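You operate a simulated robot arm through the tools that you are given. There is no shell and no other tool.

You are at the controls of a simulated robot arm. One attempt, no reset.

## Task
Scoop loose soil into the green pot up to its line and press it down firm.
Fine: pressing sinks it a little under the line; open the well and shut it after; scoop and tamper go back, no soil beside the pot. Set down upright: wooden tamper.
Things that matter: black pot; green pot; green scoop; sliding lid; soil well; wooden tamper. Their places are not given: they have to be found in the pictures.

It is judged by the outcome, as a careful person would: the job done as asked, and still so three seconds after it is handed in. It fails if anything else is knocked over, pushed out of place, dropped, spilled or broken.

## Robot
A 7-joint arm with a two-finger parallel gripper, fixed in place. Base frame: the origin is on the floor under the middle of its stand, x ahead of it, y to its left, z up; the work surface is at about z = 88. Units: cm, degrees, N and s.
It reaches about 96.6 cm from its shoulder. Its first joint turns from -166.0 to 166.0 degrees. Payload 3.43 kg.
The TCP is the grasp point between the finger pads, 3 cm short of the fingertips. In the tool frame z runs along the fingers and y along their closing line. Largest opening 9.4 cm; finger width 2.8, thickness 1; the body of the gripper, 5 by 9.6 cm, starts 5.5 cm behind the TCP.
Orientation is that of the tool frame in the base frame, as [roll, pitch, yaw] about the fixed x, y, z axes, in that order (R = Rz(yaw) Ry(pitch) Rx(roll)). With the fingers straight down and closing along the base's y, the tool's x points along the base's -x, its y along +y and its z along -z.

## Interface
- The arm moves only by the tool move_arm. Its argument "plan" is a list of rows, each a list of 7 numbers: the shift along the base's x, y, z in cm, then the turn, a rotation vector about the base's x, y, z in degrees, then the opening in per cent of the stroke, from 0 (shut) to 100 (fully open). In form: [[dx, dy, dz, ax, ay, az, gripper], ...]. A call has 1 to 20 rows; each row shifts and turns the commanded pose from where the row before left it. Each row takes 0.2 s and may step no farther than 5 cm and 8.6 degrees from the row before; otherwise, or with a gripper value out of range, the whole call is refused. A pose out of reach is approached as far as the arm can. The call stops where the force on the tool passes 40 N (or 10 N more than at its start, if that is more) or the arm is blocked; 0.2 s more then pass. The fingers move at their own pace (about 4.5 cm/s each) and stop on an object; they squeeze with about 32 N. The grip force told is the motor's: it shows also when the fingers shut on nothing. Time passes only in rows, and 0.2 s behind the last, so rows that do not move let the fingers close. The reply holds the time, the measured pose of the TCP, the force on the tool along the base axes, the opening and the grip force, in the units named above and with some noise, with the torque about the TCP (base axes, N m) and any sound that the robot's microphone picked up.
- Cameras (640 x 400 px; columns grow to the right, rows downward): "scene" is fixed at [39.93, -65.03, 147.77]; the picture's right is [0.71, -0.70, 0.00], its down [-0.32, -0.33, -0.89] and it looks along [0.62, 0.63, -0.46] (base axes); focal length 294 px, centre (320, 200). "wrist" rides on the gripper at [7.6, 1.4, -10.3] in the tool frame; the picture's right is [-0.18, 0.98, 0.00], its down [-0.75, -0.14, -0.64] and it looks along [-0.63, -0.12, 0.77] (tool axes); focal length 243 px, centre (320, 200).
- capture(camera): a new picture of that camera. It takes no simulated time.
- move_column(by): slides the trunk up (or, below 0, down) by that many cm; the arm rides with it, the base frame stays. It gives what a move gives, with no picture.
- locate(camera, pixels): for up to 12 pixels [column, row] of the newest picture of that camera ("zoom" is the newest enlarged one), the place [x, y, z] in the base frame of the surface seen there, good to about 0.2 cm. It takes no simulated time.
- zoom(camera, box): a new picture of the part [left, top, right, bottom] of that camera's present view, enlarged. It takes no simulated time.
- hand_in(): hands the job in; it is judged then, once.

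Unless the task says otherwise, let go and move clear before handing in.

The tools are called after "Call:" as name(argument=value, ...) on one line, values as JSON. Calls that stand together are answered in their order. move_arm: Moves the arm, as the interface text tells. Its arguments: {"type":"object","properties":{"plan":{"type":"array"}},"required":["plan"]} The other tools are called the same way: move_column (by) moves the trunk up or down; capture (camera) takes a picture; locate (camera, pixels) gives the place of the surface under pixels of a picture; zoom (camera, box) takes an enlarged picture of a part of a camera's view; hand_in () hands the job in.

At the start:

```text
t: 0.0
eef_pos: [66.85, -19.34, 133.34]
orientation: [180.0, 0.1, 180.0]
contact_force: [0.6, -0.5, -0.5]
moment: [0.01, -0.01, 0.01]
finger_gap: 9.39
grasp_force: 0.1
trunk travel left (down, up): [-35.0, 14.0]
```

scene: 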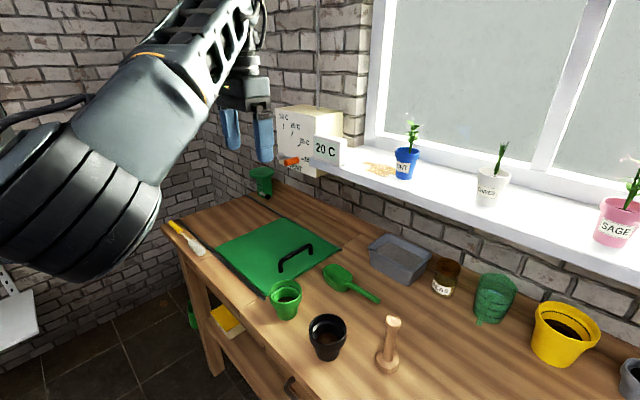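
wrist: 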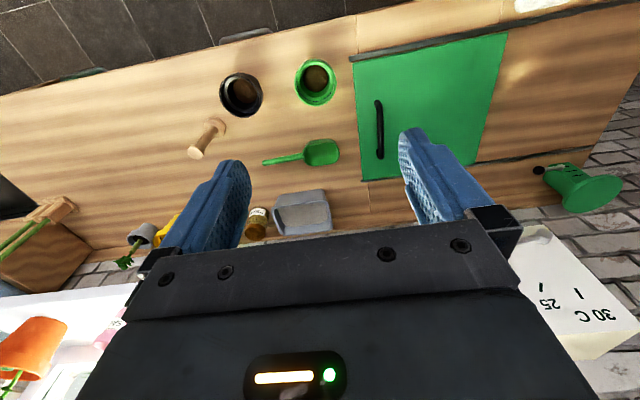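

The scene picture shows the green lid with black handle near (290,258), the green pot at (285,300), the black pot at (327,337), the scoop at (345,283) and the tamper at (390,345). I'll zoom in to see them in detail before any move.

Call:
zoom(camera="scene", box=[200, 200, 440, 380])

Call:
zoom(camera="wrist", box=[180, 20, 540, 245])

Call:
locate(camera="scene", pixels=[[285, 285], [288, 298], [327, 322], [335, 275], [360, 291], [376, 299], [393, 322], [387, 362], [281, 268], [310, 247], [295, 256], [340, 250]])

```text
2.22 times, centred on (320, 290) of scene
```

zoom: 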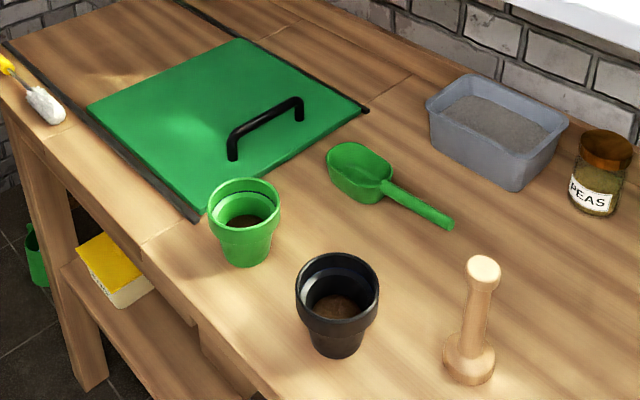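

```text
1.78 times, centred on (360, 132) of wrist
```

zoom: 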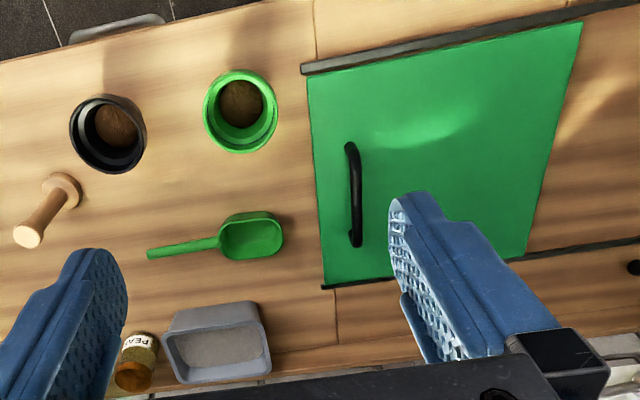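

```text
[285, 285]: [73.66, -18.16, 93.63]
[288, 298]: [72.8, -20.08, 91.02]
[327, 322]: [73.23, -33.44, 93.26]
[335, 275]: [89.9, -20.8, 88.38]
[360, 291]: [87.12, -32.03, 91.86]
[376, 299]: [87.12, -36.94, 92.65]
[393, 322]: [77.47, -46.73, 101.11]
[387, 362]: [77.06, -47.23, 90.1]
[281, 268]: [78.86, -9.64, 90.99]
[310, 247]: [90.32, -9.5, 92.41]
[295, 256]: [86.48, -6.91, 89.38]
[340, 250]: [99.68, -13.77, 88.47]
```

The lid sits between two dark rails that run on past it toward +y, so it should slide that way. I'll measure the lid, the handle, the rails and the scoop more finely.

Call:
zoom(camera="scene", box=[150, 190, 350, 315])

Call:
locate(camera="zoom", pixels=[[415, 265], [418, 247], [450, 215], [490, 188], [508, 190], [505, 180], [210, 180], [400, 85], [350, 330], [600, 195], [120, 100], [300, 20]])

Call:
zoom(camera="scene", box=[300, 250, 400, 313])

Call:
locate(camera="zoom", pixels=[[150, 100], [280, 90], [360, 190], [250, 230], [160, 180], [240, 160], [380, 215], [430, 270], [500, 320], [490, 280], [300, 170], [340, 215]])

```text
3.20 times, centred on (250, 252) of scene
```

zoom: 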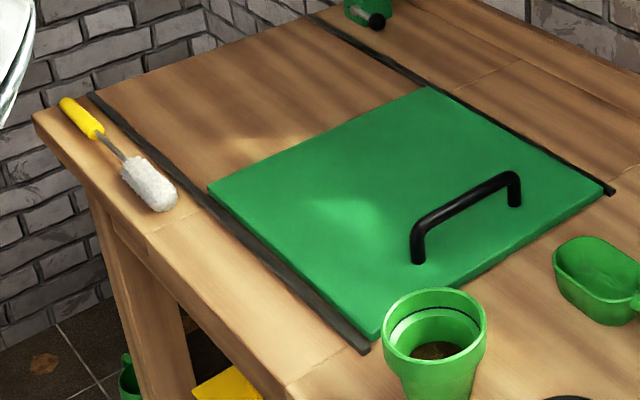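

```text
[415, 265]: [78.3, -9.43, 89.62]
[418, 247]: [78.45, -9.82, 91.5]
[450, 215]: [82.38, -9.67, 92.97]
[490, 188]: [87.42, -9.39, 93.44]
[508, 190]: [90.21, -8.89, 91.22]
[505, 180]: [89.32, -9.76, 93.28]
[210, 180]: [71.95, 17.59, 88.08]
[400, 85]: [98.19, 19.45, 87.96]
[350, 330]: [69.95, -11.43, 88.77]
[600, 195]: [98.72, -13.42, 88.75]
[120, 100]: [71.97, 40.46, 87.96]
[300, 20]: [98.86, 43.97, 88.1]
```

```text
6.35 times, centred on (350, 282) of scene
```

zoom: 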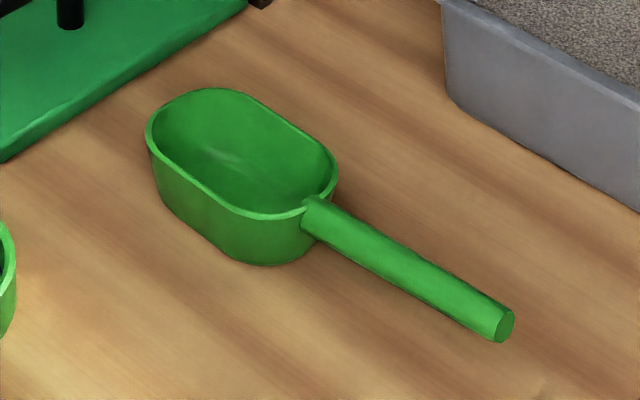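

```text
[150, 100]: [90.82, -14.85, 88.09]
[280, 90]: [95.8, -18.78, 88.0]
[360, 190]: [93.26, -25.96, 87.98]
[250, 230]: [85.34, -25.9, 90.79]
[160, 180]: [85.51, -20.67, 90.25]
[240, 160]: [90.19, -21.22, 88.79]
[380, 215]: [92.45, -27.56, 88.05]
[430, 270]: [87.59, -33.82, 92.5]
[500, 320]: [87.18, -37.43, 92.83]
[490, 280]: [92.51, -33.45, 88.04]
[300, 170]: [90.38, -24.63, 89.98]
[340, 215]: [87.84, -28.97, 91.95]
```

The lid handle is a bar along x from about x=78 to 90 at y=-9.5, with its top near z=93.5. The lid spans y -14 to 18, and the rails reach past y=44. I'll move above the handle with the fingers half open.

Call:
move_arm(plan=[[2.2, 1.23, -3.5, 0, 0, 0, 60], [2.2, 1.23, -3.5, 0, 0, 0, 60], [2.2, 1.23, -3.5, 0, 0, 0, 60], [2.2, 1.23, -3.5, 0, 0, 0, 60], [2.2, 1.23, -3.5, 0, 0, 0, 60], [2.2, 1.23, -3.5, 0, 0, 0, 60], [2.2, 1.23, -3.5, 0, 0, 0, 60], [2.2, 1.23, -3.5, 0, 0, 0, 60]])

Call:
capture(camera="wrist")

Call:
capture(camera="scene")

```text
t: 1.8
eef_pos: [84.79, -9.41, 105.35]
orientation: [-180.0, 0.1, -179.9]
contact_force: [0.3, -0.1, 0.3]
moment: [0.02, -0.03, 0.01]
finger_gap: 5.61
grasp_force: 0.0
trunk travel left (down, up): [-35.0, 14.0]
```

```text
taken
```

wrist: 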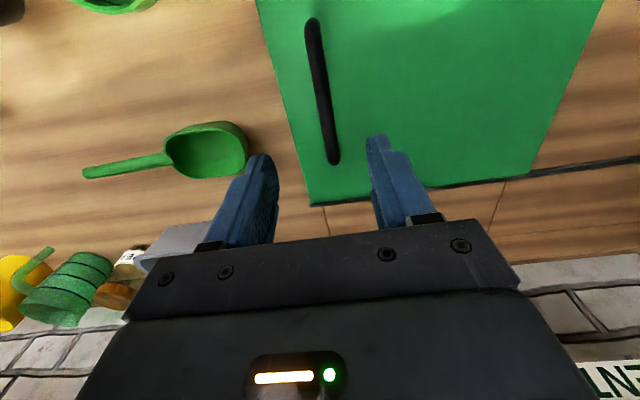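

```text
taken
```

scene: 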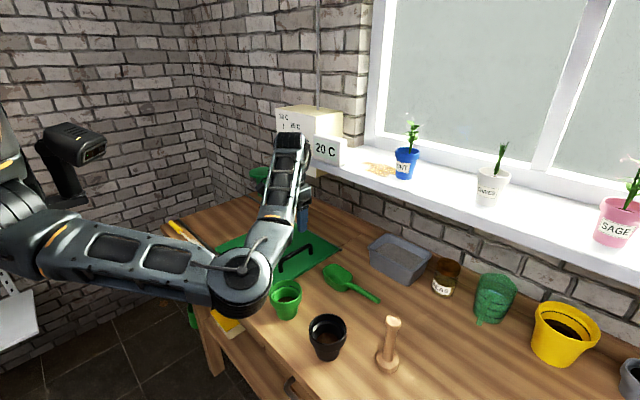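

The elbow now shows at (240,290) in the scene, which could be low and near the green pot. I'll measure where it is before descending.

Call:
locate(camera="scene", pixels=[[240, 310], [240, 270], [260, 290], [215, 295], [150, 260], [60, 240], [10, 210], [10, 150], [285, 180], [270, 230], [75, 140], [240, 315]])

Call:
locate(camera="wrist", pixels=[[313, 25], [320, 100], [332, 155], [310, 100], [330, 100], [280, 100], [400, 100]])

```text
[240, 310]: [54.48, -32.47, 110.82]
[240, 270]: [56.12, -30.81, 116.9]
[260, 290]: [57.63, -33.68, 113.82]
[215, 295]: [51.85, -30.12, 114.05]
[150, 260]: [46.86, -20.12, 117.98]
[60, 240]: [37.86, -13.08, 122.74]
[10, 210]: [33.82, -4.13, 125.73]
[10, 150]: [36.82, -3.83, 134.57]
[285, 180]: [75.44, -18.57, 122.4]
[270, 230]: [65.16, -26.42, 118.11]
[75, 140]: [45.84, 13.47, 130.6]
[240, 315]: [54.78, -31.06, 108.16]
```

```text
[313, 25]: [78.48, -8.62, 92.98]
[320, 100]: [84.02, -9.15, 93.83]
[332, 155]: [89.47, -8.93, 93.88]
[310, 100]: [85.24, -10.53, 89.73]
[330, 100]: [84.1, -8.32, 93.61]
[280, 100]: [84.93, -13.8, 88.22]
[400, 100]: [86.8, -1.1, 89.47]
```

The elbow is at about z=113 (underside about 108) at x=55, y=-32, clear of the pots for now. The handle bar centre is near y=-9.1 with its top at z=93.8, so I'll descend slowly to straddle it and watch the elbow.

Call:
move_arm(plan=[[0, 0.1, -3, 0, 0, 0, 60], [-0.2, 0.1, -3, 0, 0, 0, 60]])

Call:
capture(camera="scene")

Call:
locate(camera="scene", pixels=[[240, 310], [240, 315], [240, 325], [260, 290], [270, 300]])

```text
t: 2.4
eef_pos: [84.43, -9.34, 99.24]
orientation: [180.0, 0.0, -180.0]
contact_force: [0.5, 0.4, 0.2]
moment: [0.02, 0.03, 0.0]
finger_gap: 5.63
grasp_force: 0.0
trunk travel left (down, up): [-35.0, 14.0]
```

```text
taken
```

scene: 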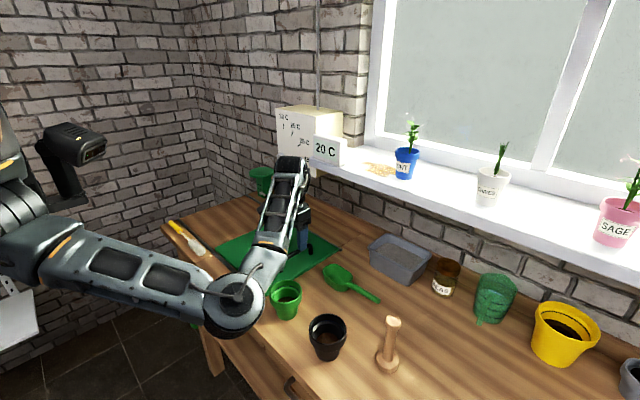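

```text
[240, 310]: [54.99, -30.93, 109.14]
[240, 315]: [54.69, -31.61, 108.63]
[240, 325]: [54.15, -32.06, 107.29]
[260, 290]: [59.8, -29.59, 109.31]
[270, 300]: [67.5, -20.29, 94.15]
```

The elbow underside is now near z=107. I'll raise the trunk 12 cm so the elbow stays higher over the bench, then come down with the arm.

Call:
move_column(by=12)

Call:
move_arm(plan=[[0, 0, -3, 0, 0, 0, 60], [0, 0, -3, 0, 0, 0, 60], [0, 0, -3, 0, 0, 0, 60], [0, 0, -3, 0, 0, 0, 60]])

Call:
capture(camera="scene")

Call:
capture(camera="wrist")

```text
t: 3.9
eef_pos: [84.46, -9.41, 111.22]
orientation: [-180.0, 0.2, 180.0]
contact_force: [0.1, -0.6, 1.1]
moment: [-0.01, 0.01, -0.01]
finger_gap: 5.65
grasp_force: 0.0
trunk travel left (down, up): [-47.0, 2.0]
```

```text
t: 4.9
eef_pos: [84.42, -9.42, 99.13]
orientation: [-179.8, 0.1, 180.0]
contact_force: [-0.2, -0.8, -0.2]
moment: [0.02, 0.0, -0.01]
finger_gap: 5.65
grasp_force: 0.0
trunk travel left (down, up): [-47.0, 2.0]
```

```text
taken
```

scene: 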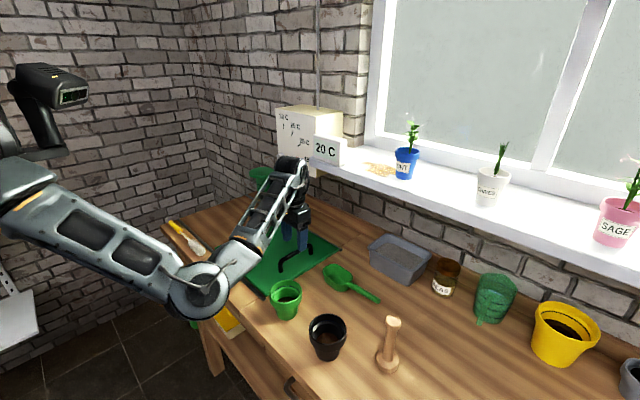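

```text
taken
```

wrist: 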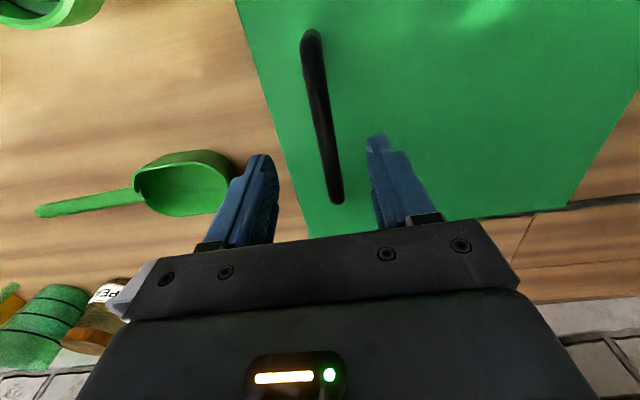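

The fingers straddle the handle bar at (320,120) in the wrist view, and the elbow is clear at (200,290) in the scene. I'll descend to the bar and close.

Call:
move_arm(plan=[[0, 0.15, -3, 0, 0, 0, 60], [0, 0.15, -2.8, 0, 0, 0, 60], [0, 0, 0, 0, 0, 0, 0], [0, 0, 0, 0, 0, 0, 0], [0, 0, 0, 0, 0, 0, 0], [0, 0, 0, 0, 0, 0, 0]])

Call:
capture(camera="wrist")

Call:
capture(camera="scene")

```text
t: 6.3
eef_pos: [84.28, -8.95, 93.65]
orientation: [180.0, 0.2, -179.9]
contact_force: [1.9, 8.7, 16.0]
moment: [0.08, 0.64, -0.02]
finger_gap: 1.38
grasp_force: 41.4
trunk travel left (down, up): [-47.0, 2.0]
```

```text
taken
```

wrist: 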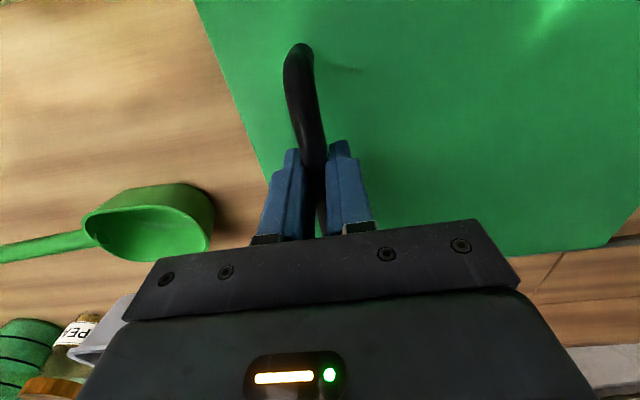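

```text
taken
```

scene: 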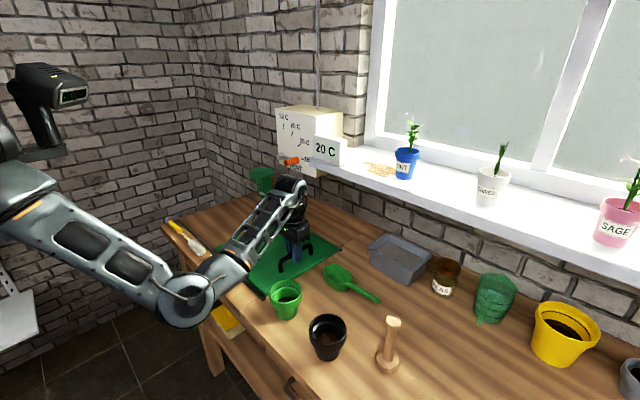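

The fingers hold the bar (gap 1.38 cm), with about 16 N pushing up on the tool. I'll ease up slightly and start sliding the lid toward +y in small steps.

Call:
move_arm(plan=[[0, 0.2, 0.3, 0, 0, 0, 0], [0, 0, 0, 0, 0, 0, 0]])

Call:
move_arm(plan=[[0, 0.8, 0, 0, 0, 0, 0], [0, 1, 0, 0, 0, 0, 0], [0, 1, 0, 0, 0, 0, 0]])

Call:
capture(camera="scene")

```text
t: 6.9
eef_pos: [84.34, -8.78, 93.68]
orientation: [-179.9, -0.1, 180.0]
contact_force: [1.5, -0.2, -5.2]
moment: [0.01, -0.81, -0.03]
finger_gap: 1.37
grasp_force: 45.2
trunk travel left (down, up): [-47.0, 2.0]
```

```text
t: 7.7
eef_pos: [84.34, -6.09, 93.7]
orientation: [-180.0, 0.0, -180.0]
contact_force: [-11.2, -0.6, -4.5]
moment: [0.02, 1.16, 0.09]
finger_gap: 1.36
grasp_force: 45.1
trunk travel left (down, up): [-47.0, 2.0]
```

```text
taken
```

scene: 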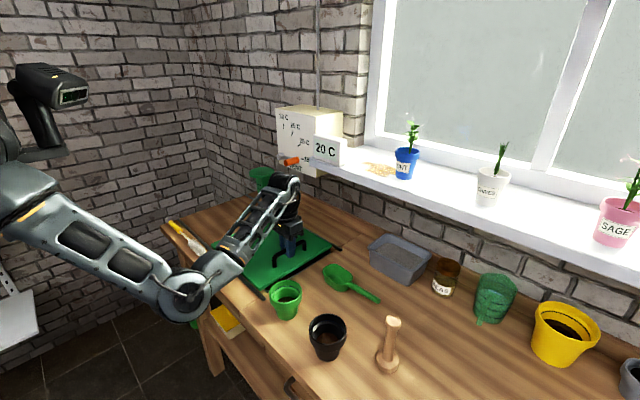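

The lid slides freely; its near edge has moved past the rail end at (265,293). I'll go on sliding it toward +y.

Call:
move_arm(plan=[[0, 1.5, 0, 0, 0, 0, 0], [0, 1.5, 0, 0, 0, 0, 0], [0, 1.5, 0, 0, 0, 0, 0], [0, 1.5, 0, 0, 0, 0, 0], [0, 1.5, 0, 0, 0, 0, 0], [0, 1.5, 0, 0, 0, 0, 0]])

Call:
capture(camera="scene")

Call:
capture(camera="wrist")

```text
t: 9.1
eef_pos: [84.33, 3.04, 93.89]
orientation: [-180.0, 0.0, -179.9]
contact_force: [-16.7, -0.1, -3.2]
moment: [-0.01, -0.94, -0.11]
finger_gap: 1.4
grasp_force: 44.9
trunk travel left (down, up): [-47.0, 2.0]
```

```text
taken
```

scene: 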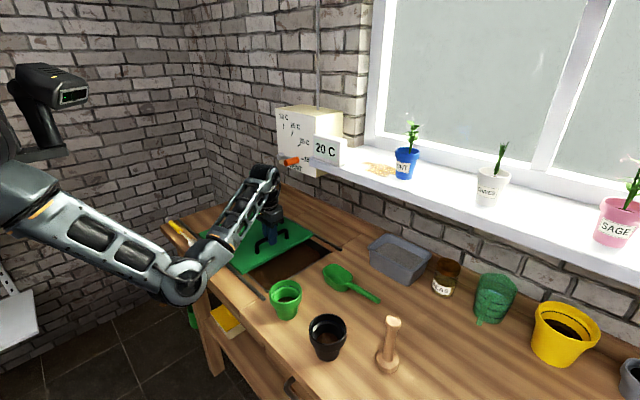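

```text
taken
```

wrist: 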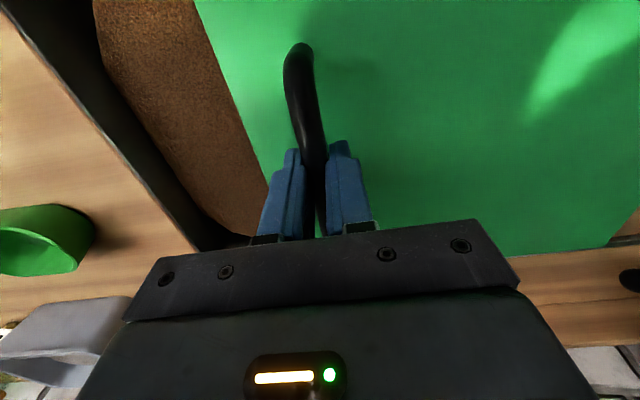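

The well is opening, with soil showing at (150,100) in the wrist view. I'll keep sliding and ease a little toward -x to take off the side force.

Call:
move_arm(plan=[[-0.15, 1.5, 0, 0, 0, 0, 0], [0, 1.5, 0, 0, 0, 0, 0], [0, 1.5, 0, 0, 0, 0, 0], [0, 1.5, 0, 0, 0, 0, 0], [0, 1.5, 0, 0, 0, 0, 0], [0, 1.5, 0, 0, 0, 0, 0]])

Call:
capture(camera="scene")

Call:
zoom(camera="scene", box=[150, 190, 350, 315])

```text
t: 10.5
eef_pos: [84.42, 11.94, 93.83]
orientation: [-180.0, 0.3, 179.9]
contact_force: [22.7, -0.9, -6.2]
moment: [0.04, 0.21, 0.27]
finger_gap: 1.37
grasp_force: 44.8
trunk travel left (down, up): [-47.0, 2.0]
```

```text
taken
```

scene: 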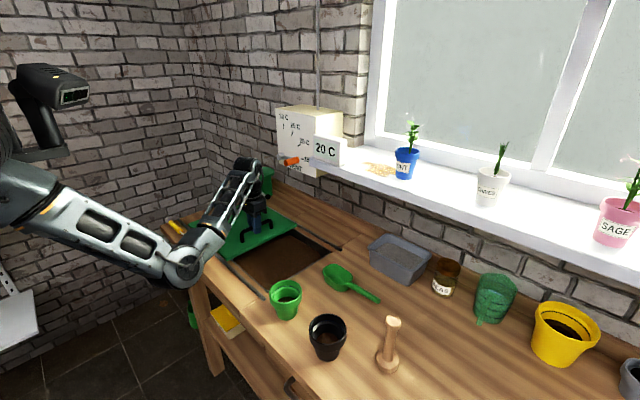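

```text
3.20 times, centred on (250, 252) of scene
```

zoom: 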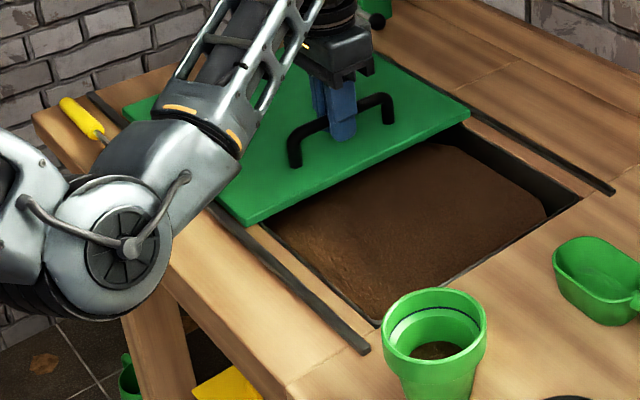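

The lid's near edge is now at about y=7, leaving about 20 cm of open well. I'll slide it a few more cm, staying within the rails.

Call:
move_arm(plan=[[0.1, 1.5, 0, 0, 0, 0, 0], [0, 1.5, 0, 0, 0, 0, 0], [0, 1, 0, 0, 0, 0, 0], [0, 0, 0, 0, 0, 0, 0]])

Call:
capture(camera="scene")

Call:
zoom(camera="scene", box=[150, 190, 350, 315])

Call:
locate(camera="zoom", pixels=[[245, 215], [455, 105], [90, 95], [370, 315], [575, 195], [420, 190], [350, 230], [480, 210], [440, 150], [380, 270], [480, 130], [300, 240]])

```text
t: 11.5
eef_pos: [84.35, 16.23, 93.67]
orientation: [-180.0, 0.2, -179.9]
contact_force: [4.6, -0.1, 24.6]
moment: [0.02, 0.3, -0.06]
finger_gap: 1.35
grasp_force: 45.0
trunk travel left (down, up): [-47.0, 2.0]
```

```text
taken
```

scene: 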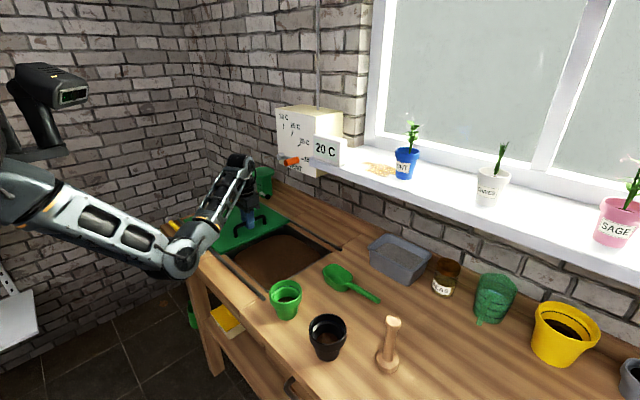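

```text
3.20 times, centred on (250, 252) of scene
```

zoom: 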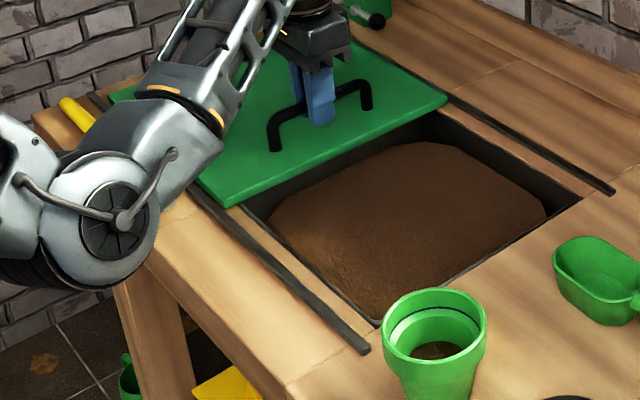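

```text
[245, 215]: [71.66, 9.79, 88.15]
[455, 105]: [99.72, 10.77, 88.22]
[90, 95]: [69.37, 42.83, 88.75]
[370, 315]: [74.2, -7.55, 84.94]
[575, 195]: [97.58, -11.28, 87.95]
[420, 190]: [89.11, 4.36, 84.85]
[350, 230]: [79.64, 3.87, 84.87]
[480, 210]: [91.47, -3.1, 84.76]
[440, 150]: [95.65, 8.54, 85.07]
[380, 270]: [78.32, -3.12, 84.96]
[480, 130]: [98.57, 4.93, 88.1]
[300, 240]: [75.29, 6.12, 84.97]
```

The well is open: soil at z≈84.9 across roughly x 74–97, y -11 to 10, with the table rim at z=88. I'll let go of the handle and rise straight up.

Call:
move_arm(plan=[[0, 0, 0, 0, 0, 0, 60], [0, 0, 0, 0, 0, 0, 60], [0, 0, 0, 0, 0, 0, 60], [0, 0, 0, 0, 0, 0, 60], [0, 0, 3, 0, 0, 0, 60], [0, 0, 4, 0, 0, 0, 60], [0, 0, 4, 0, 0, 0, 60], [0, 0, 4, 0, 0, 0, 60]])

Call:
capture(camera="scene")

Call:
capture(camera="wrist")

```text
t: 13.3
eef_pos: [84.18, 16.15, 108.78]
orientation: [-179.9, 0.0, 180.0]
contact_force: [-1.0, -0.4, -0.3]
moment: [0.01, 0.01, 0.01]
finger_gap: 5.66
grasp_force: 0.1
trunk travel left (down, up): [-47.0, 2.0]
```

```text
taken
```

scene: 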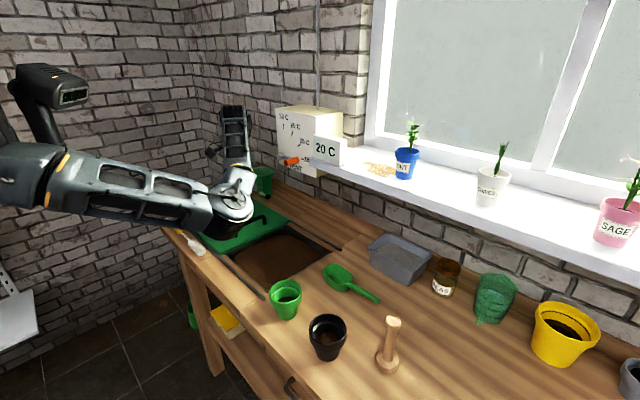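

```text
taken
```

wrist: 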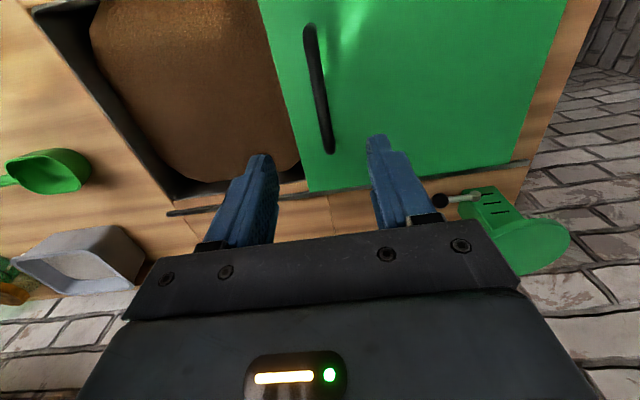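

The handle is released and the lid stays put. Now I'll move high over toward the scoop, turning the gripper -90° about z so it closes across the scoop's handle, first half of the way.

Call:
move_arm(plan=[[0.2, -4, 1, 0, 0, -7.5, 60], [0.2, -4, 1, 0, 0, -7.5, 60], [0.2, -4, 1, 0, 0, -7.5, 60], [0.2, -4, 1, 0, 0, -7.5, 60], [0.2, -4, 1, 0, 0, -7.5, 60], [0.2, -4, 1, 0, 0, -7.5, 60]])

Call:
capture(camera="scene")

```text
t: 14.7
eef_pos: [85.89, -8.1, 114.68]
orientation: [-179.9, 0.1, 134.9]
contact_force: [-0.5, 0.2, -1.0]
moment: [0.0, -0.01, -0.01]
finger_gap: 5.68
grasp_force: 0.1
trunk travel left (down, up): [-47.0, 2.0]
```

```text
taken
```

scene: 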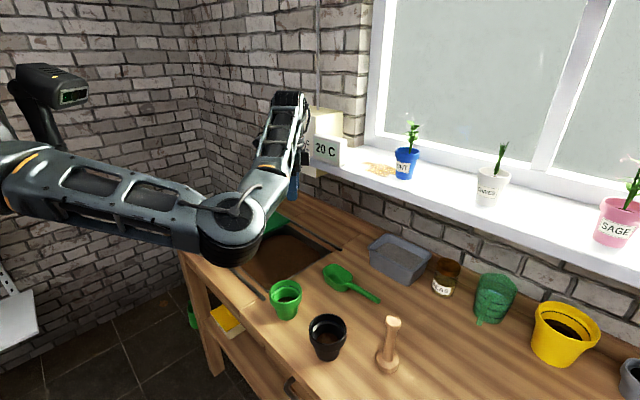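

The arm is clear of everything and halfway turned. I'll do the second half toward the scoop.

Call:
move_arm(plan=[[0.2, -4, 0.3, 0, 0, -7.5, 60], [0.2, -4, 0.3, 0, 0, -7.5, 60], [0.2, -4, 0.3, 0, 0, -7.5, 60], [0.2, -4, 0.3, 0, 0, -7.5, 60], [0.2, -4, 0.3, 0, 0, -7.5, 60], [0.2, -4, 0.3, 0, 0, -7.5, 60]])

Call:
capture(camera="scene")

Call:
capture(camera="wrist")

```text
t: 16.1
eef_pos: [86.82, -32.14, 116.43]
orientation: [-179.9, 0.1, 90.0]
contact_force: [0.2, 0.1, -0.5]
moment: [-0.02, 0.01, 0.01]
finger_gap: 5.65
grasp_force: 0.1
trunk travel left (down, up): [-47.0, 2.0]
```

```text
taken
```

scene: 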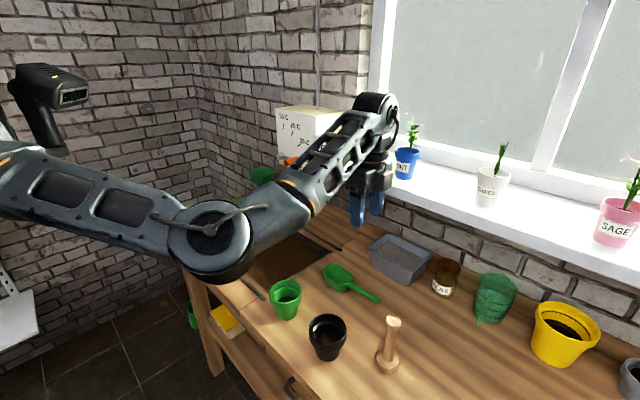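

```text
taken
```

wrist: 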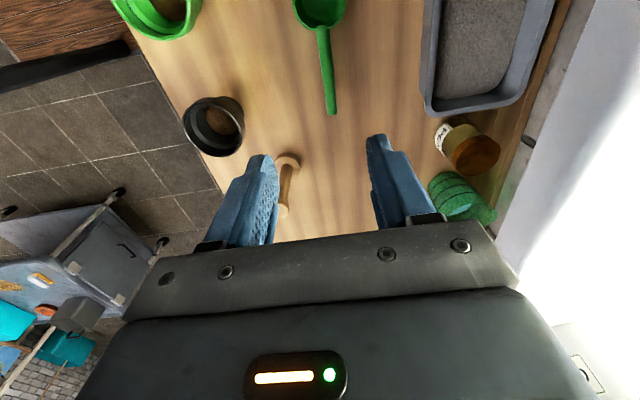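

The scoop handle ends at (330,110) in the wrist view and the tamper is at (287,180). I want a tilted grasp, so I'll check how much arm sits behind the gripper before tilting.

Call:
locate(camera="scene", pixels=[[375, 105], [395, 115], [340, 150], [300, 195], [230, 225], [215, 270], [370, 180], [358, 215], [250, 245], [120, 190], [10, 180], [60, 150]])

Call:
locate(camera="wrist", pixels=[[330, 110], [328, 70], [325, 35], [320, 20], [287, 160], [285, 210], [240, 125], [215, 98], [185, 125], [215, 157], [470, 150], [430, 110]])

```text
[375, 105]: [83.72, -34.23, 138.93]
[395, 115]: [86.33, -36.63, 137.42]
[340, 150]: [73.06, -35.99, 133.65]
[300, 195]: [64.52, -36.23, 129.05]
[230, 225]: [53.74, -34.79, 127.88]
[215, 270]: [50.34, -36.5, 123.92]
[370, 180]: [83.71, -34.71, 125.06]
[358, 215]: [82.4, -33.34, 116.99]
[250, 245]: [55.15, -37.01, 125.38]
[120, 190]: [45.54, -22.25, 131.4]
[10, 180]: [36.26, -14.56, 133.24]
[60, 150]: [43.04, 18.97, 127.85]
```

```text
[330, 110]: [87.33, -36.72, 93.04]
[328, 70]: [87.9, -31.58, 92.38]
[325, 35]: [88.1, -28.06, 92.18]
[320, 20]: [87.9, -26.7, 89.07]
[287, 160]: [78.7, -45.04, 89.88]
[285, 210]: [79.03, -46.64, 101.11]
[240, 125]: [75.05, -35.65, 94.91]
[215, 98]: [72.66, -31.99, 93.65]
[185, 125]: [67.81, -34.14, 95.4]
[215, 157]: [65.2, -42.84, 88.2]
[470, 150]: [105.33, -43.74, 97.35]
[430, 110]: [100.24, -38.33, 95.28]
```

The wrist joint sits about 20 cm behind the TCP, so a 45° tilt would bring the forearm over the tamper near (78,-47); a 20° tilt is safe. I'll yaw -4.6° to match the handle, tilt 20°, and come down part of the way.

Call:
move_arm(plan=[[0.3, 0, 0, 0, 0, -4.6, 60], [0.2, 0, 0, 6.65, -0.53, 0, 60], [0.2, 0, 0, 6.65, -0.53, 0, 60], [0.2, -0.3, 0, 6.65, -0.53, 0, 60], [0, 0, -4, 0, 0, 0, 60], [0, 0, -4, 0, 0, 0, 60], [0, 0, -4, 0, 0, 0, 60]])

Call:
capture(camera="scene")

Call:
capture(camera="wrist")

```text
t: 17.7
eef_pos: [87.13, -32.35, 104.68]
orientation: [-180.0, -19.9, 85.4]
contact_force: [0.2, 0.5, 0.2]
moment: [0.02, -0.03, 0.04]
finger_gap: 5.66
grasp_force: 0.0
trunk travel left (down, up): [-47.0, 2.0]
```

```text
taken
```

scene: 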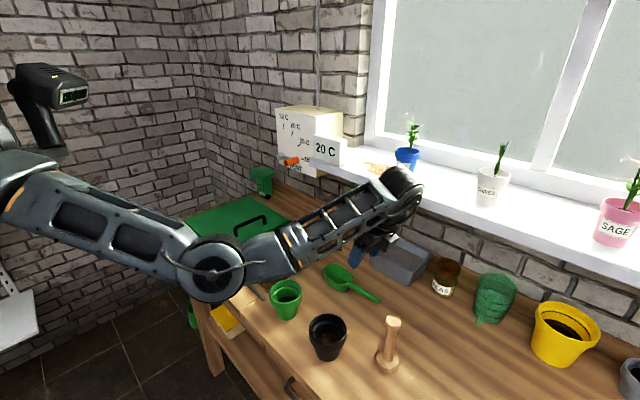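

```text
taken
```

wrist: 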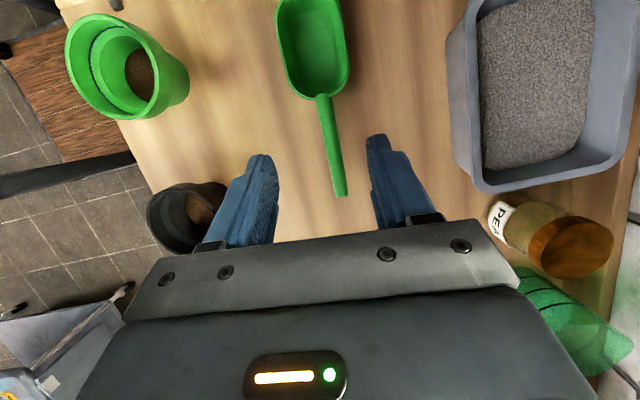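

The gripper lines up with the handle at (332,150) in the wrist view. I'll measure the scoop, pot and tray again from this closer view.

Call:
locate(camera="wrist", pixels=[[341, 190], [333, 145], [325, 105], [313, 60], [318, 92], [277, 40], [348, 40], [313, 10], [460, 150], [455, 40], [70, 60], [187, 80]])

Call:
zoom(camera="wrist", box=[240, 0, 400, 200])

Call:
zoom(camera="wrist", box=[50, 0, 210, 100])

```text
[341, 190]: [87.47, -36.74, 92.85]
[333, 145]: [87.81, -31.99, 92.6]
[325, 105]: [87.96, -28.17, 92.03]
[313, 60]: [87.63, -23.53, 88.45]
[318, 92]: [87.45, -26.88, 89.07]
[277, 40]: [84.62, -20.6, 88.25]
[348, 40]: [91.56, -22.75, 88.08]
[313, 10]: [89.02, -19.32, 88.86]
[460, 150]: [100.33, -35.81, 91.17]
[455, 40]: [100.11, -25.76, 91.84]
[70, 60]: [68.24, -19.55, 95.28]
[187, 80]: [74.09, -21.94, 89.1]
```

```text
2.00 times, centred on (320, 100) of wrist
```

zoom: 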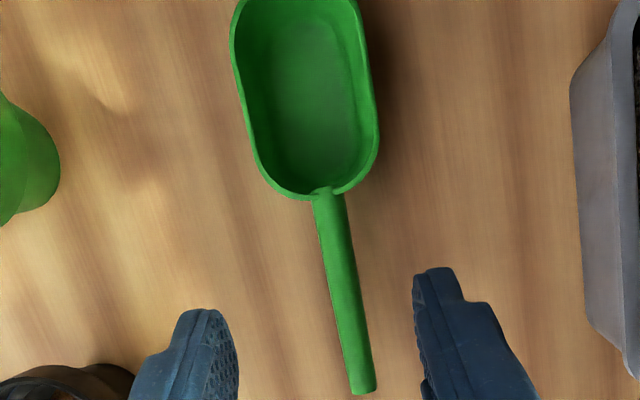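

```text
4.00 times, centred on (130, 50) of wrist
```

zoom: 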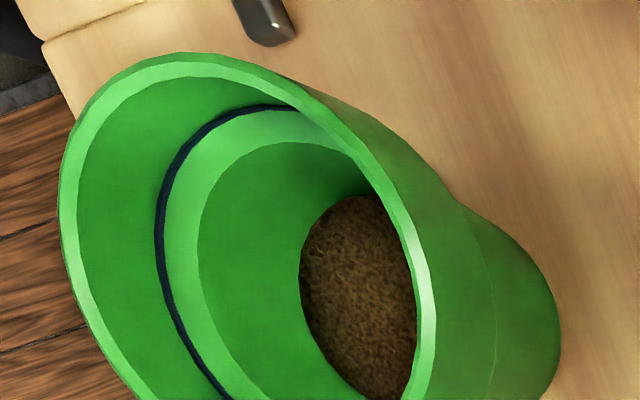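

The handle centre at the grip spot is near x=87.75, y=-32.4 with its top at z=92.6. I'll shift +0.6 in x and descend to z≈92.3 around it.

Call:
move_arm(plan=[[0.2, 0, -3, 0, 0, 0, 60], [0.2, 0, -3, 0, 0, 0, 60], [0.2, 0, -3, 0, 0, 0, 60], [0, 0, -2, 0, 0, 0, 60]])

Call:
capture(camera="scene")

Call:
capture(camera="wrist")

```text
t: 18.7
eef_pos: [88.43, -32.4, 93.75]
orientation: [-180.0, -19.8, 85.4]
contact_force: [0.5, -0.4, 0.5]
moment: [0.0, -0.03, 0.02]
finger_gap: 5.64
grasp_force: 0.2
trunk travel left (down, up): [-47.0, 2.0]
```

```text
taken
```

scene: 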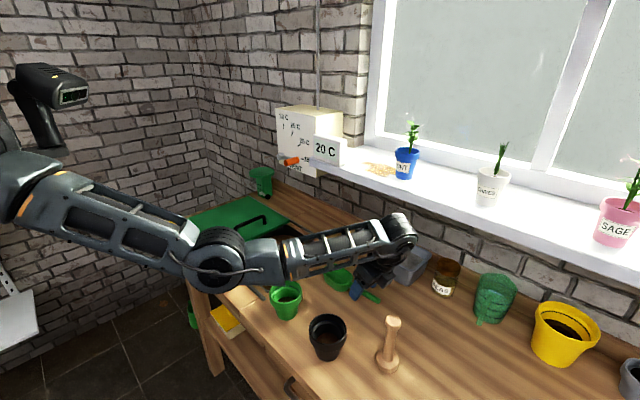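

```text
taken
```

wrist: 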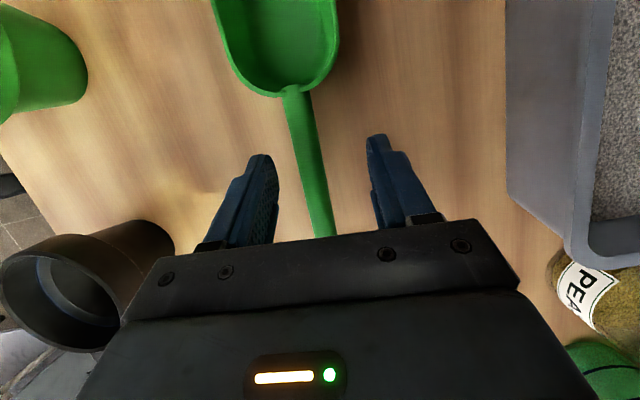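

The TCP is at x=88.43, about 0.65 past the handle at (310,170) in the wrist view. I'll shift back, go down the last 1.4 cm and close.

Call:
move_arm(plan=[[-0.65, 0, -0.7, 0, 0, 0, 60], [0, 0, -0.7, 0, 0, 0, 60], [0, 0, 0, 0, 0, 0, 60]])

Call:
capture(camera="wrist")

```text
t: 19.5
eef_pos: [87.62, -32.37, 92.22]
orientation: [-179.8, -19.9, 85.4]
contact_force: [-0.4, 0.4, 0.3]
moment: [0.0, -0.04, 0.01]
finger_gap: 5.63
grasp_force: 0.1
trunk travel left (down, up): [-47.0, 2.0]
```

```text
taken
```

wrist: 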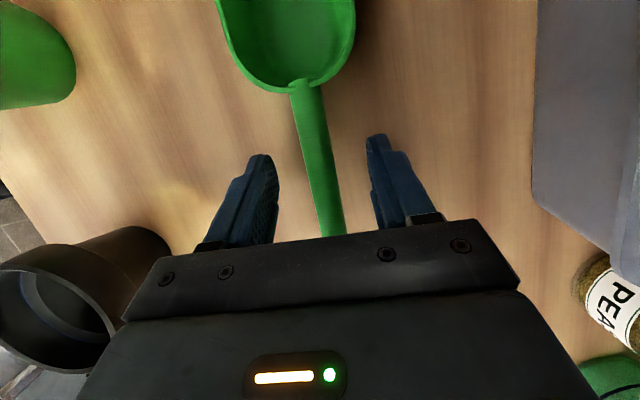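

The handle is centred between the pads. I'll close the fingers.

Call:
move_arm(plan=[[0, 0, 0, 0, 0, 0, 0], [0, 0, 0, 0, 0, 0, 0], [0, 0, 0, 0, 0, 0, 0], [0, 0, 0, 0, 0, 0, 0], [0, 0, 0, 0, 0, 0, 0]])

Call:
capture(camera="wrist")

Call:
zoom(camera="scene", box=[240, 220, 440, 380])

```text
t: 20.7
eef_pos: [87.72, -32.44, 92.2]
orientation: [-179.9, -19.9, 85.4]
contact_force: [-0.2, 0.4, 0.0]
moment: [-0.02, 0.02, 0.01]
finger_gap: 2.21
grasp_force: 32.0
trunk travel left (down, up): [-47.0, 2.0]
```

```text
taken
```

wrist: 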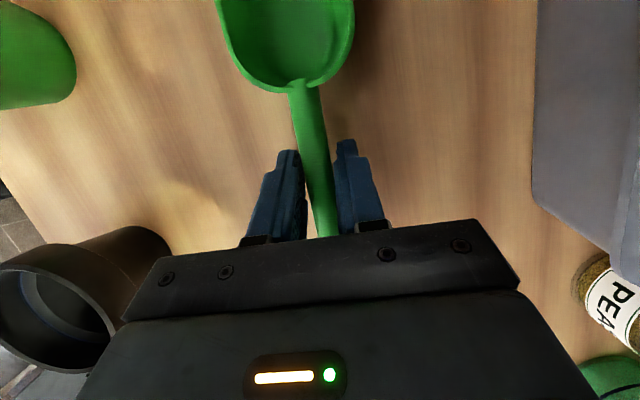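

```text
2.50 times, centred on (340, 300) of scene
```

zoom: 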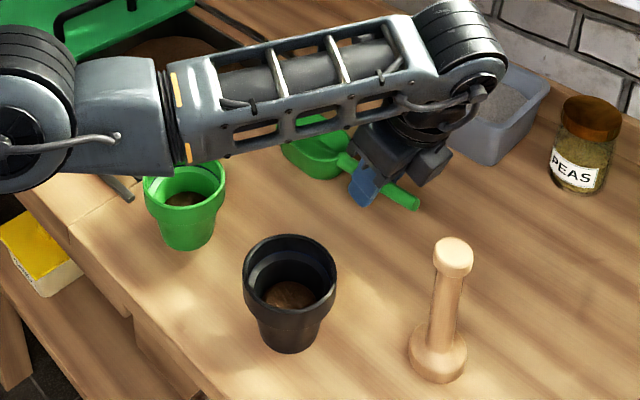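

The scoop's handle is held (gap 2.21 cm, 32 N); its return pose is TCP (87.7, -32.4, 92.2). I'll lift straight up and check that it comes along level.

Call:
move_arm(plan=[[0, 0, 1, 0, 0, 0, 0], [0, 0, 2, 0, 0, 0, 0], [0, 0, 3, 0, 0, 0, 0], [0, 0, 3, 0, 0, 0, 0], [0, 0, 3, 0, 0, 0, 0]])

Call:
capture(camera="wrist")

Call:
capture(camera="scene")

```text
t: 21.9
eef_pos: [87.9, -32.16, 104.24]
orientation: [-179.9, -20.0, 85.4]
contact_force: [0.6, -0.3, -1.7]
moment: [-0.08, 0.01, 0.02]
finger_gap: 2.22
grasp_force: 32.3
trunk travel left (down, up): [-47.0, 2.0]
```

```text
taken
```

wrist: 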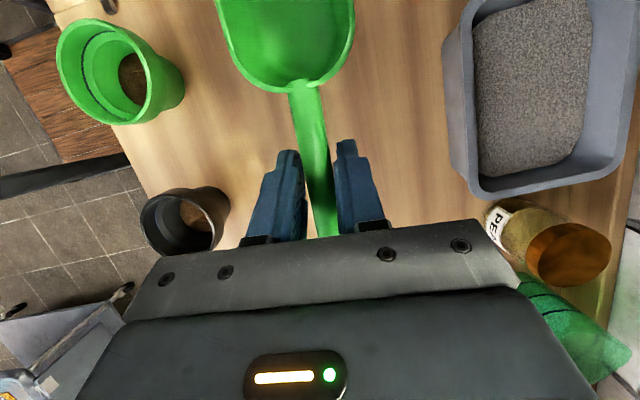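

```text
taken
```

scene: 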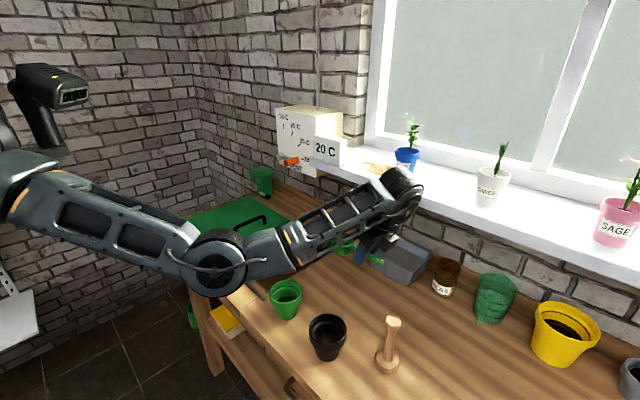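

The scoop came up level and looks the same in the wrist view, so the grip is firm. I'll measure its geometry relative to the TCP.

Call:
zoom(camera="wrist", box=[200, 0, 380, 112])

Call:
locate(camera="wrist", pixels=[[302, 84], [352, 15], [218, 15], [285, 60], [285, 20], [285, 3], [320, 225], [310, 140], [340, 60], [245, 60]])

Call:
zoom(camera="scene", box=[300, 210, 420, 285])

Call:
locate(camera="zoom", pixels=[[420, 280], [380, 250], [350, 230], [230, 205], [190, 225], [260, 235], [220, 240], [170, 225]])

```text
3.56 times, centred on (290, 56) of wrist
```

zoom: 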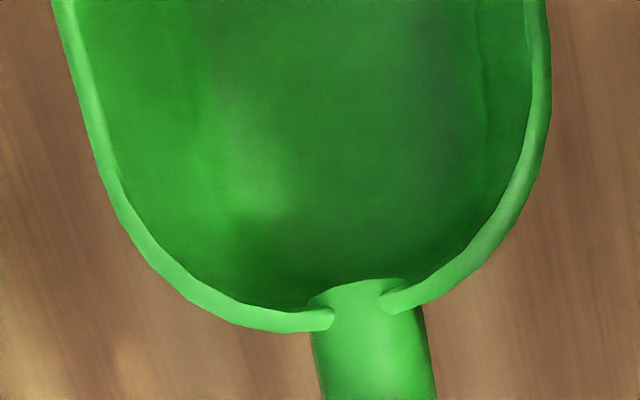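

```text
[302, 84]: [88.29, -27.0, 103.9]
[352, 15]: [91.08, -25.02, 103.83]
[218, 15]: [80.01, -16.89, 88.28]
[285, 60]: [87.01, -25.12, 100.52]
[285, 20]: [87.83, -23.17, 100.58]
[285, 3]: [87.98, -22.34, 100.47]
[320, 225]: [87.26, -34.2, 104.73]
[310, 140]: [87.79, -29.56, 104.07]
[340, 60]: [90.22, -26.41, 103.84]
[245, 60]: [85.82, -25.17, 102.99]
```

```text
5.33 times, centred on (360, 248) of scene
```

zoom: 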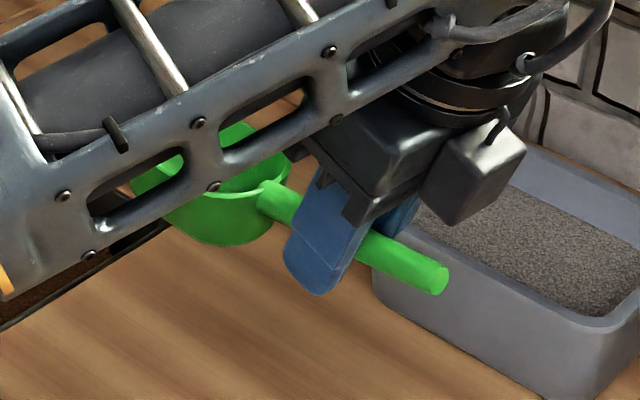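

```text
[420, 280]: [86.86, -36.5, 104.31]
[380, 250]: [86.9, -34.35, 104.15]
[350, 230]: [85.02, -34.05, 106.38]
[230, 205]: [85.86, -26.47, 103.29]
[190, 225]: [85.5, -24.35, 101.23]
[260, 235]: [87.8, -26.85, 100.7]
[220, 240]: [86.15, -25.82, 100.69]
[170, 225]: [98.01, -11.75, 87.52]
```

Relative to the TCP the bowl spans 5 to 13.3 cm ahead, the rim is about 0.4 cm below, and the bottom is about 4.2 cm below. I'll carry the scoop over the well while pitching the nose down 35° for the dig.

Call:
move_arm(plan=[[-0.4, 3.6, 0.3, 0, 0, 0, 0], [-0.4, 3.6, 0.3, -6.98, 0.56, 0, 0], [-0.4, 3.6, 0.3, -6.98, 0.56, 0, 0], [-0.4, 3.6, 0.3, -6.98, 0.56, 0, 0], [-0.4, 3.6, 0.0, -6.98, 0.56, 0, 0], [-0.4, 3.5, -1.0, -6.98, 0.56, 0, 0]])

Call:
capture(camera="scene")

Call:
capture(camera="wrist")

```text
t: 23.3
eef_pos: [85.51, -10.93, 104.17]
orientation: [-180.0, 15.2, 85.2]
contact_force: [0.3, 0.1, -1.2]
moment: [0.0, -0.02, -0.01]
finger_gap: 2.22
grasp_force: 32.1
trunk travel left (down, up): [-47.0, 2.0]
```

```text
taken
```

scene: 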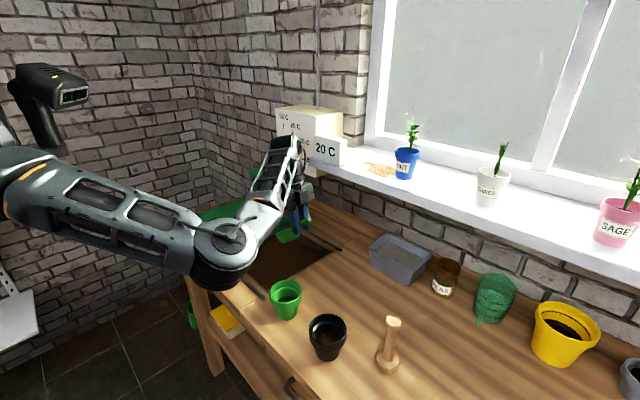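

```text
taken
```

wrist: 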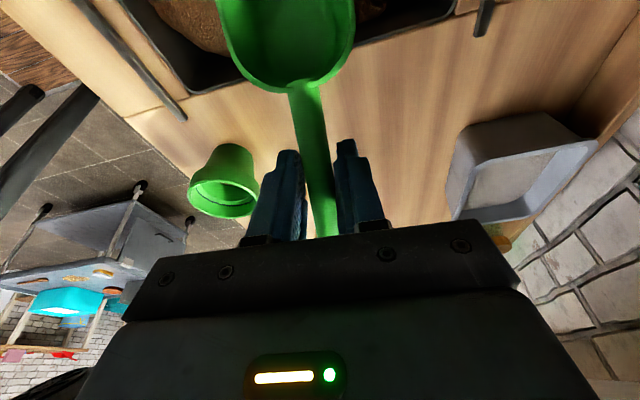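

The scoop hangs over the well nose-down as planned. I'll lower to just above the soil (nose rim near z=87), then check.

Call:
move_arm(plan=[[0, 0.1, -3, 0, 0, 0, 0], [0, 0.1, -3, 0, 0, 0, 0], [0, 0, -3, 0, 0, 0, 0]])

Call:
zoom(camera="scene", box=[190, 180, 390, 305])

Call:
capture(camera="wrist")

```text
t: 24.1
eef_pos: [85.37, -10.73, 95.4]
orientation: [-179.9, 15.1, 85.4]
contact_force: [0.0, -0.4, -0.9]
moment: [-0.02, -0.01, -0.01]
finger_gap: 2.19
grasp_force: 32.0
trunk travel left (down, up): [-47.0, 2.0]
```

```text
3.20 times, centred on (290, 242) of scene
```

zoom: 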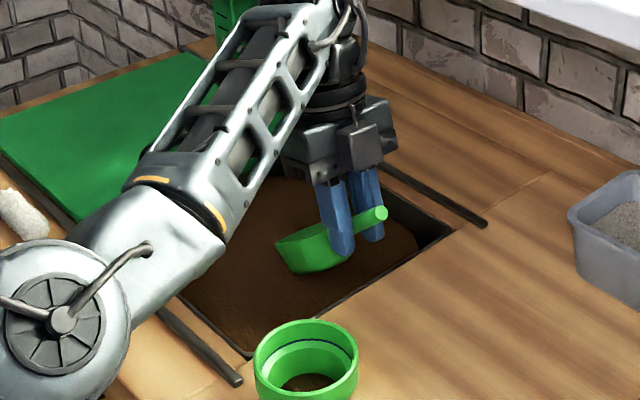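

```text
taken
```

wrist: 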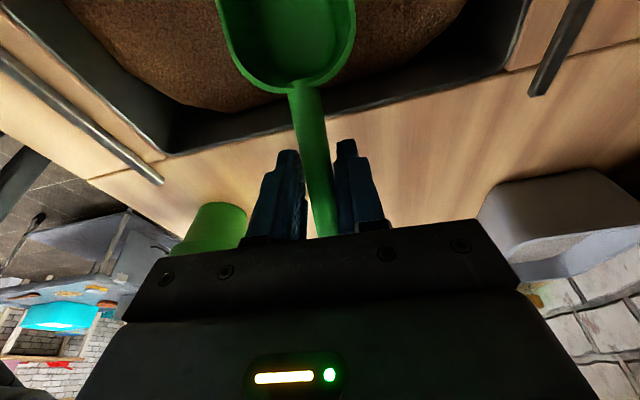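

The scoop is just above the soil, clear of the well edge. I'll push it forward and down into the soil in small steps.

Call:
move_arm(plan=[[0.05, 0.8, -1.2, 0, 0, 0, 0], [0.05, 0.8, -1.2, 0, 0, 0, 0], [0.05, 0.8, -1.2, 0, 0, 0, 0]])

Call:
zoom(camera="scene", box=[190, 180, 390, 305])

Call:
capture(camera="wrist")

```text
t: 24.9
eef_pos: [85.51, -8.3, 91.96]
orientation: [-179.9, 15.1, 85.5]
contact_force: [-0.2, -1.2, -1.0]
moment: [-0.03, -0.01, 0.0]
finger_gap: 2.22
grasp_force: 31.9
trunk travel left (down, up): [-47.0, 2.0]
```

```text
3.20 times, centred on (290, 242) of scene
```

zoom: 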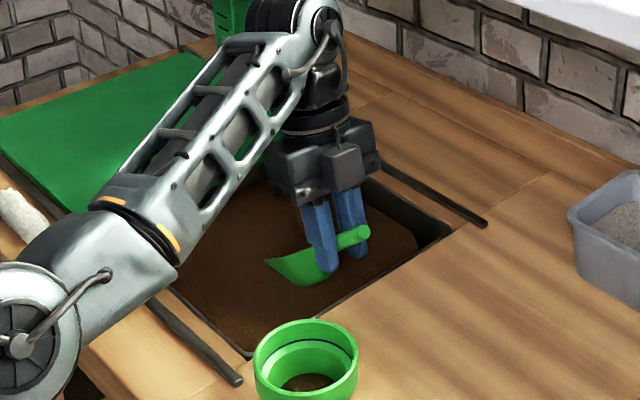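

```text
taken
```

wrist: 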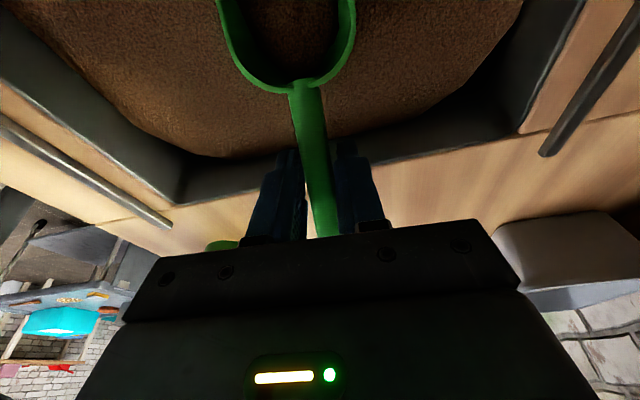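

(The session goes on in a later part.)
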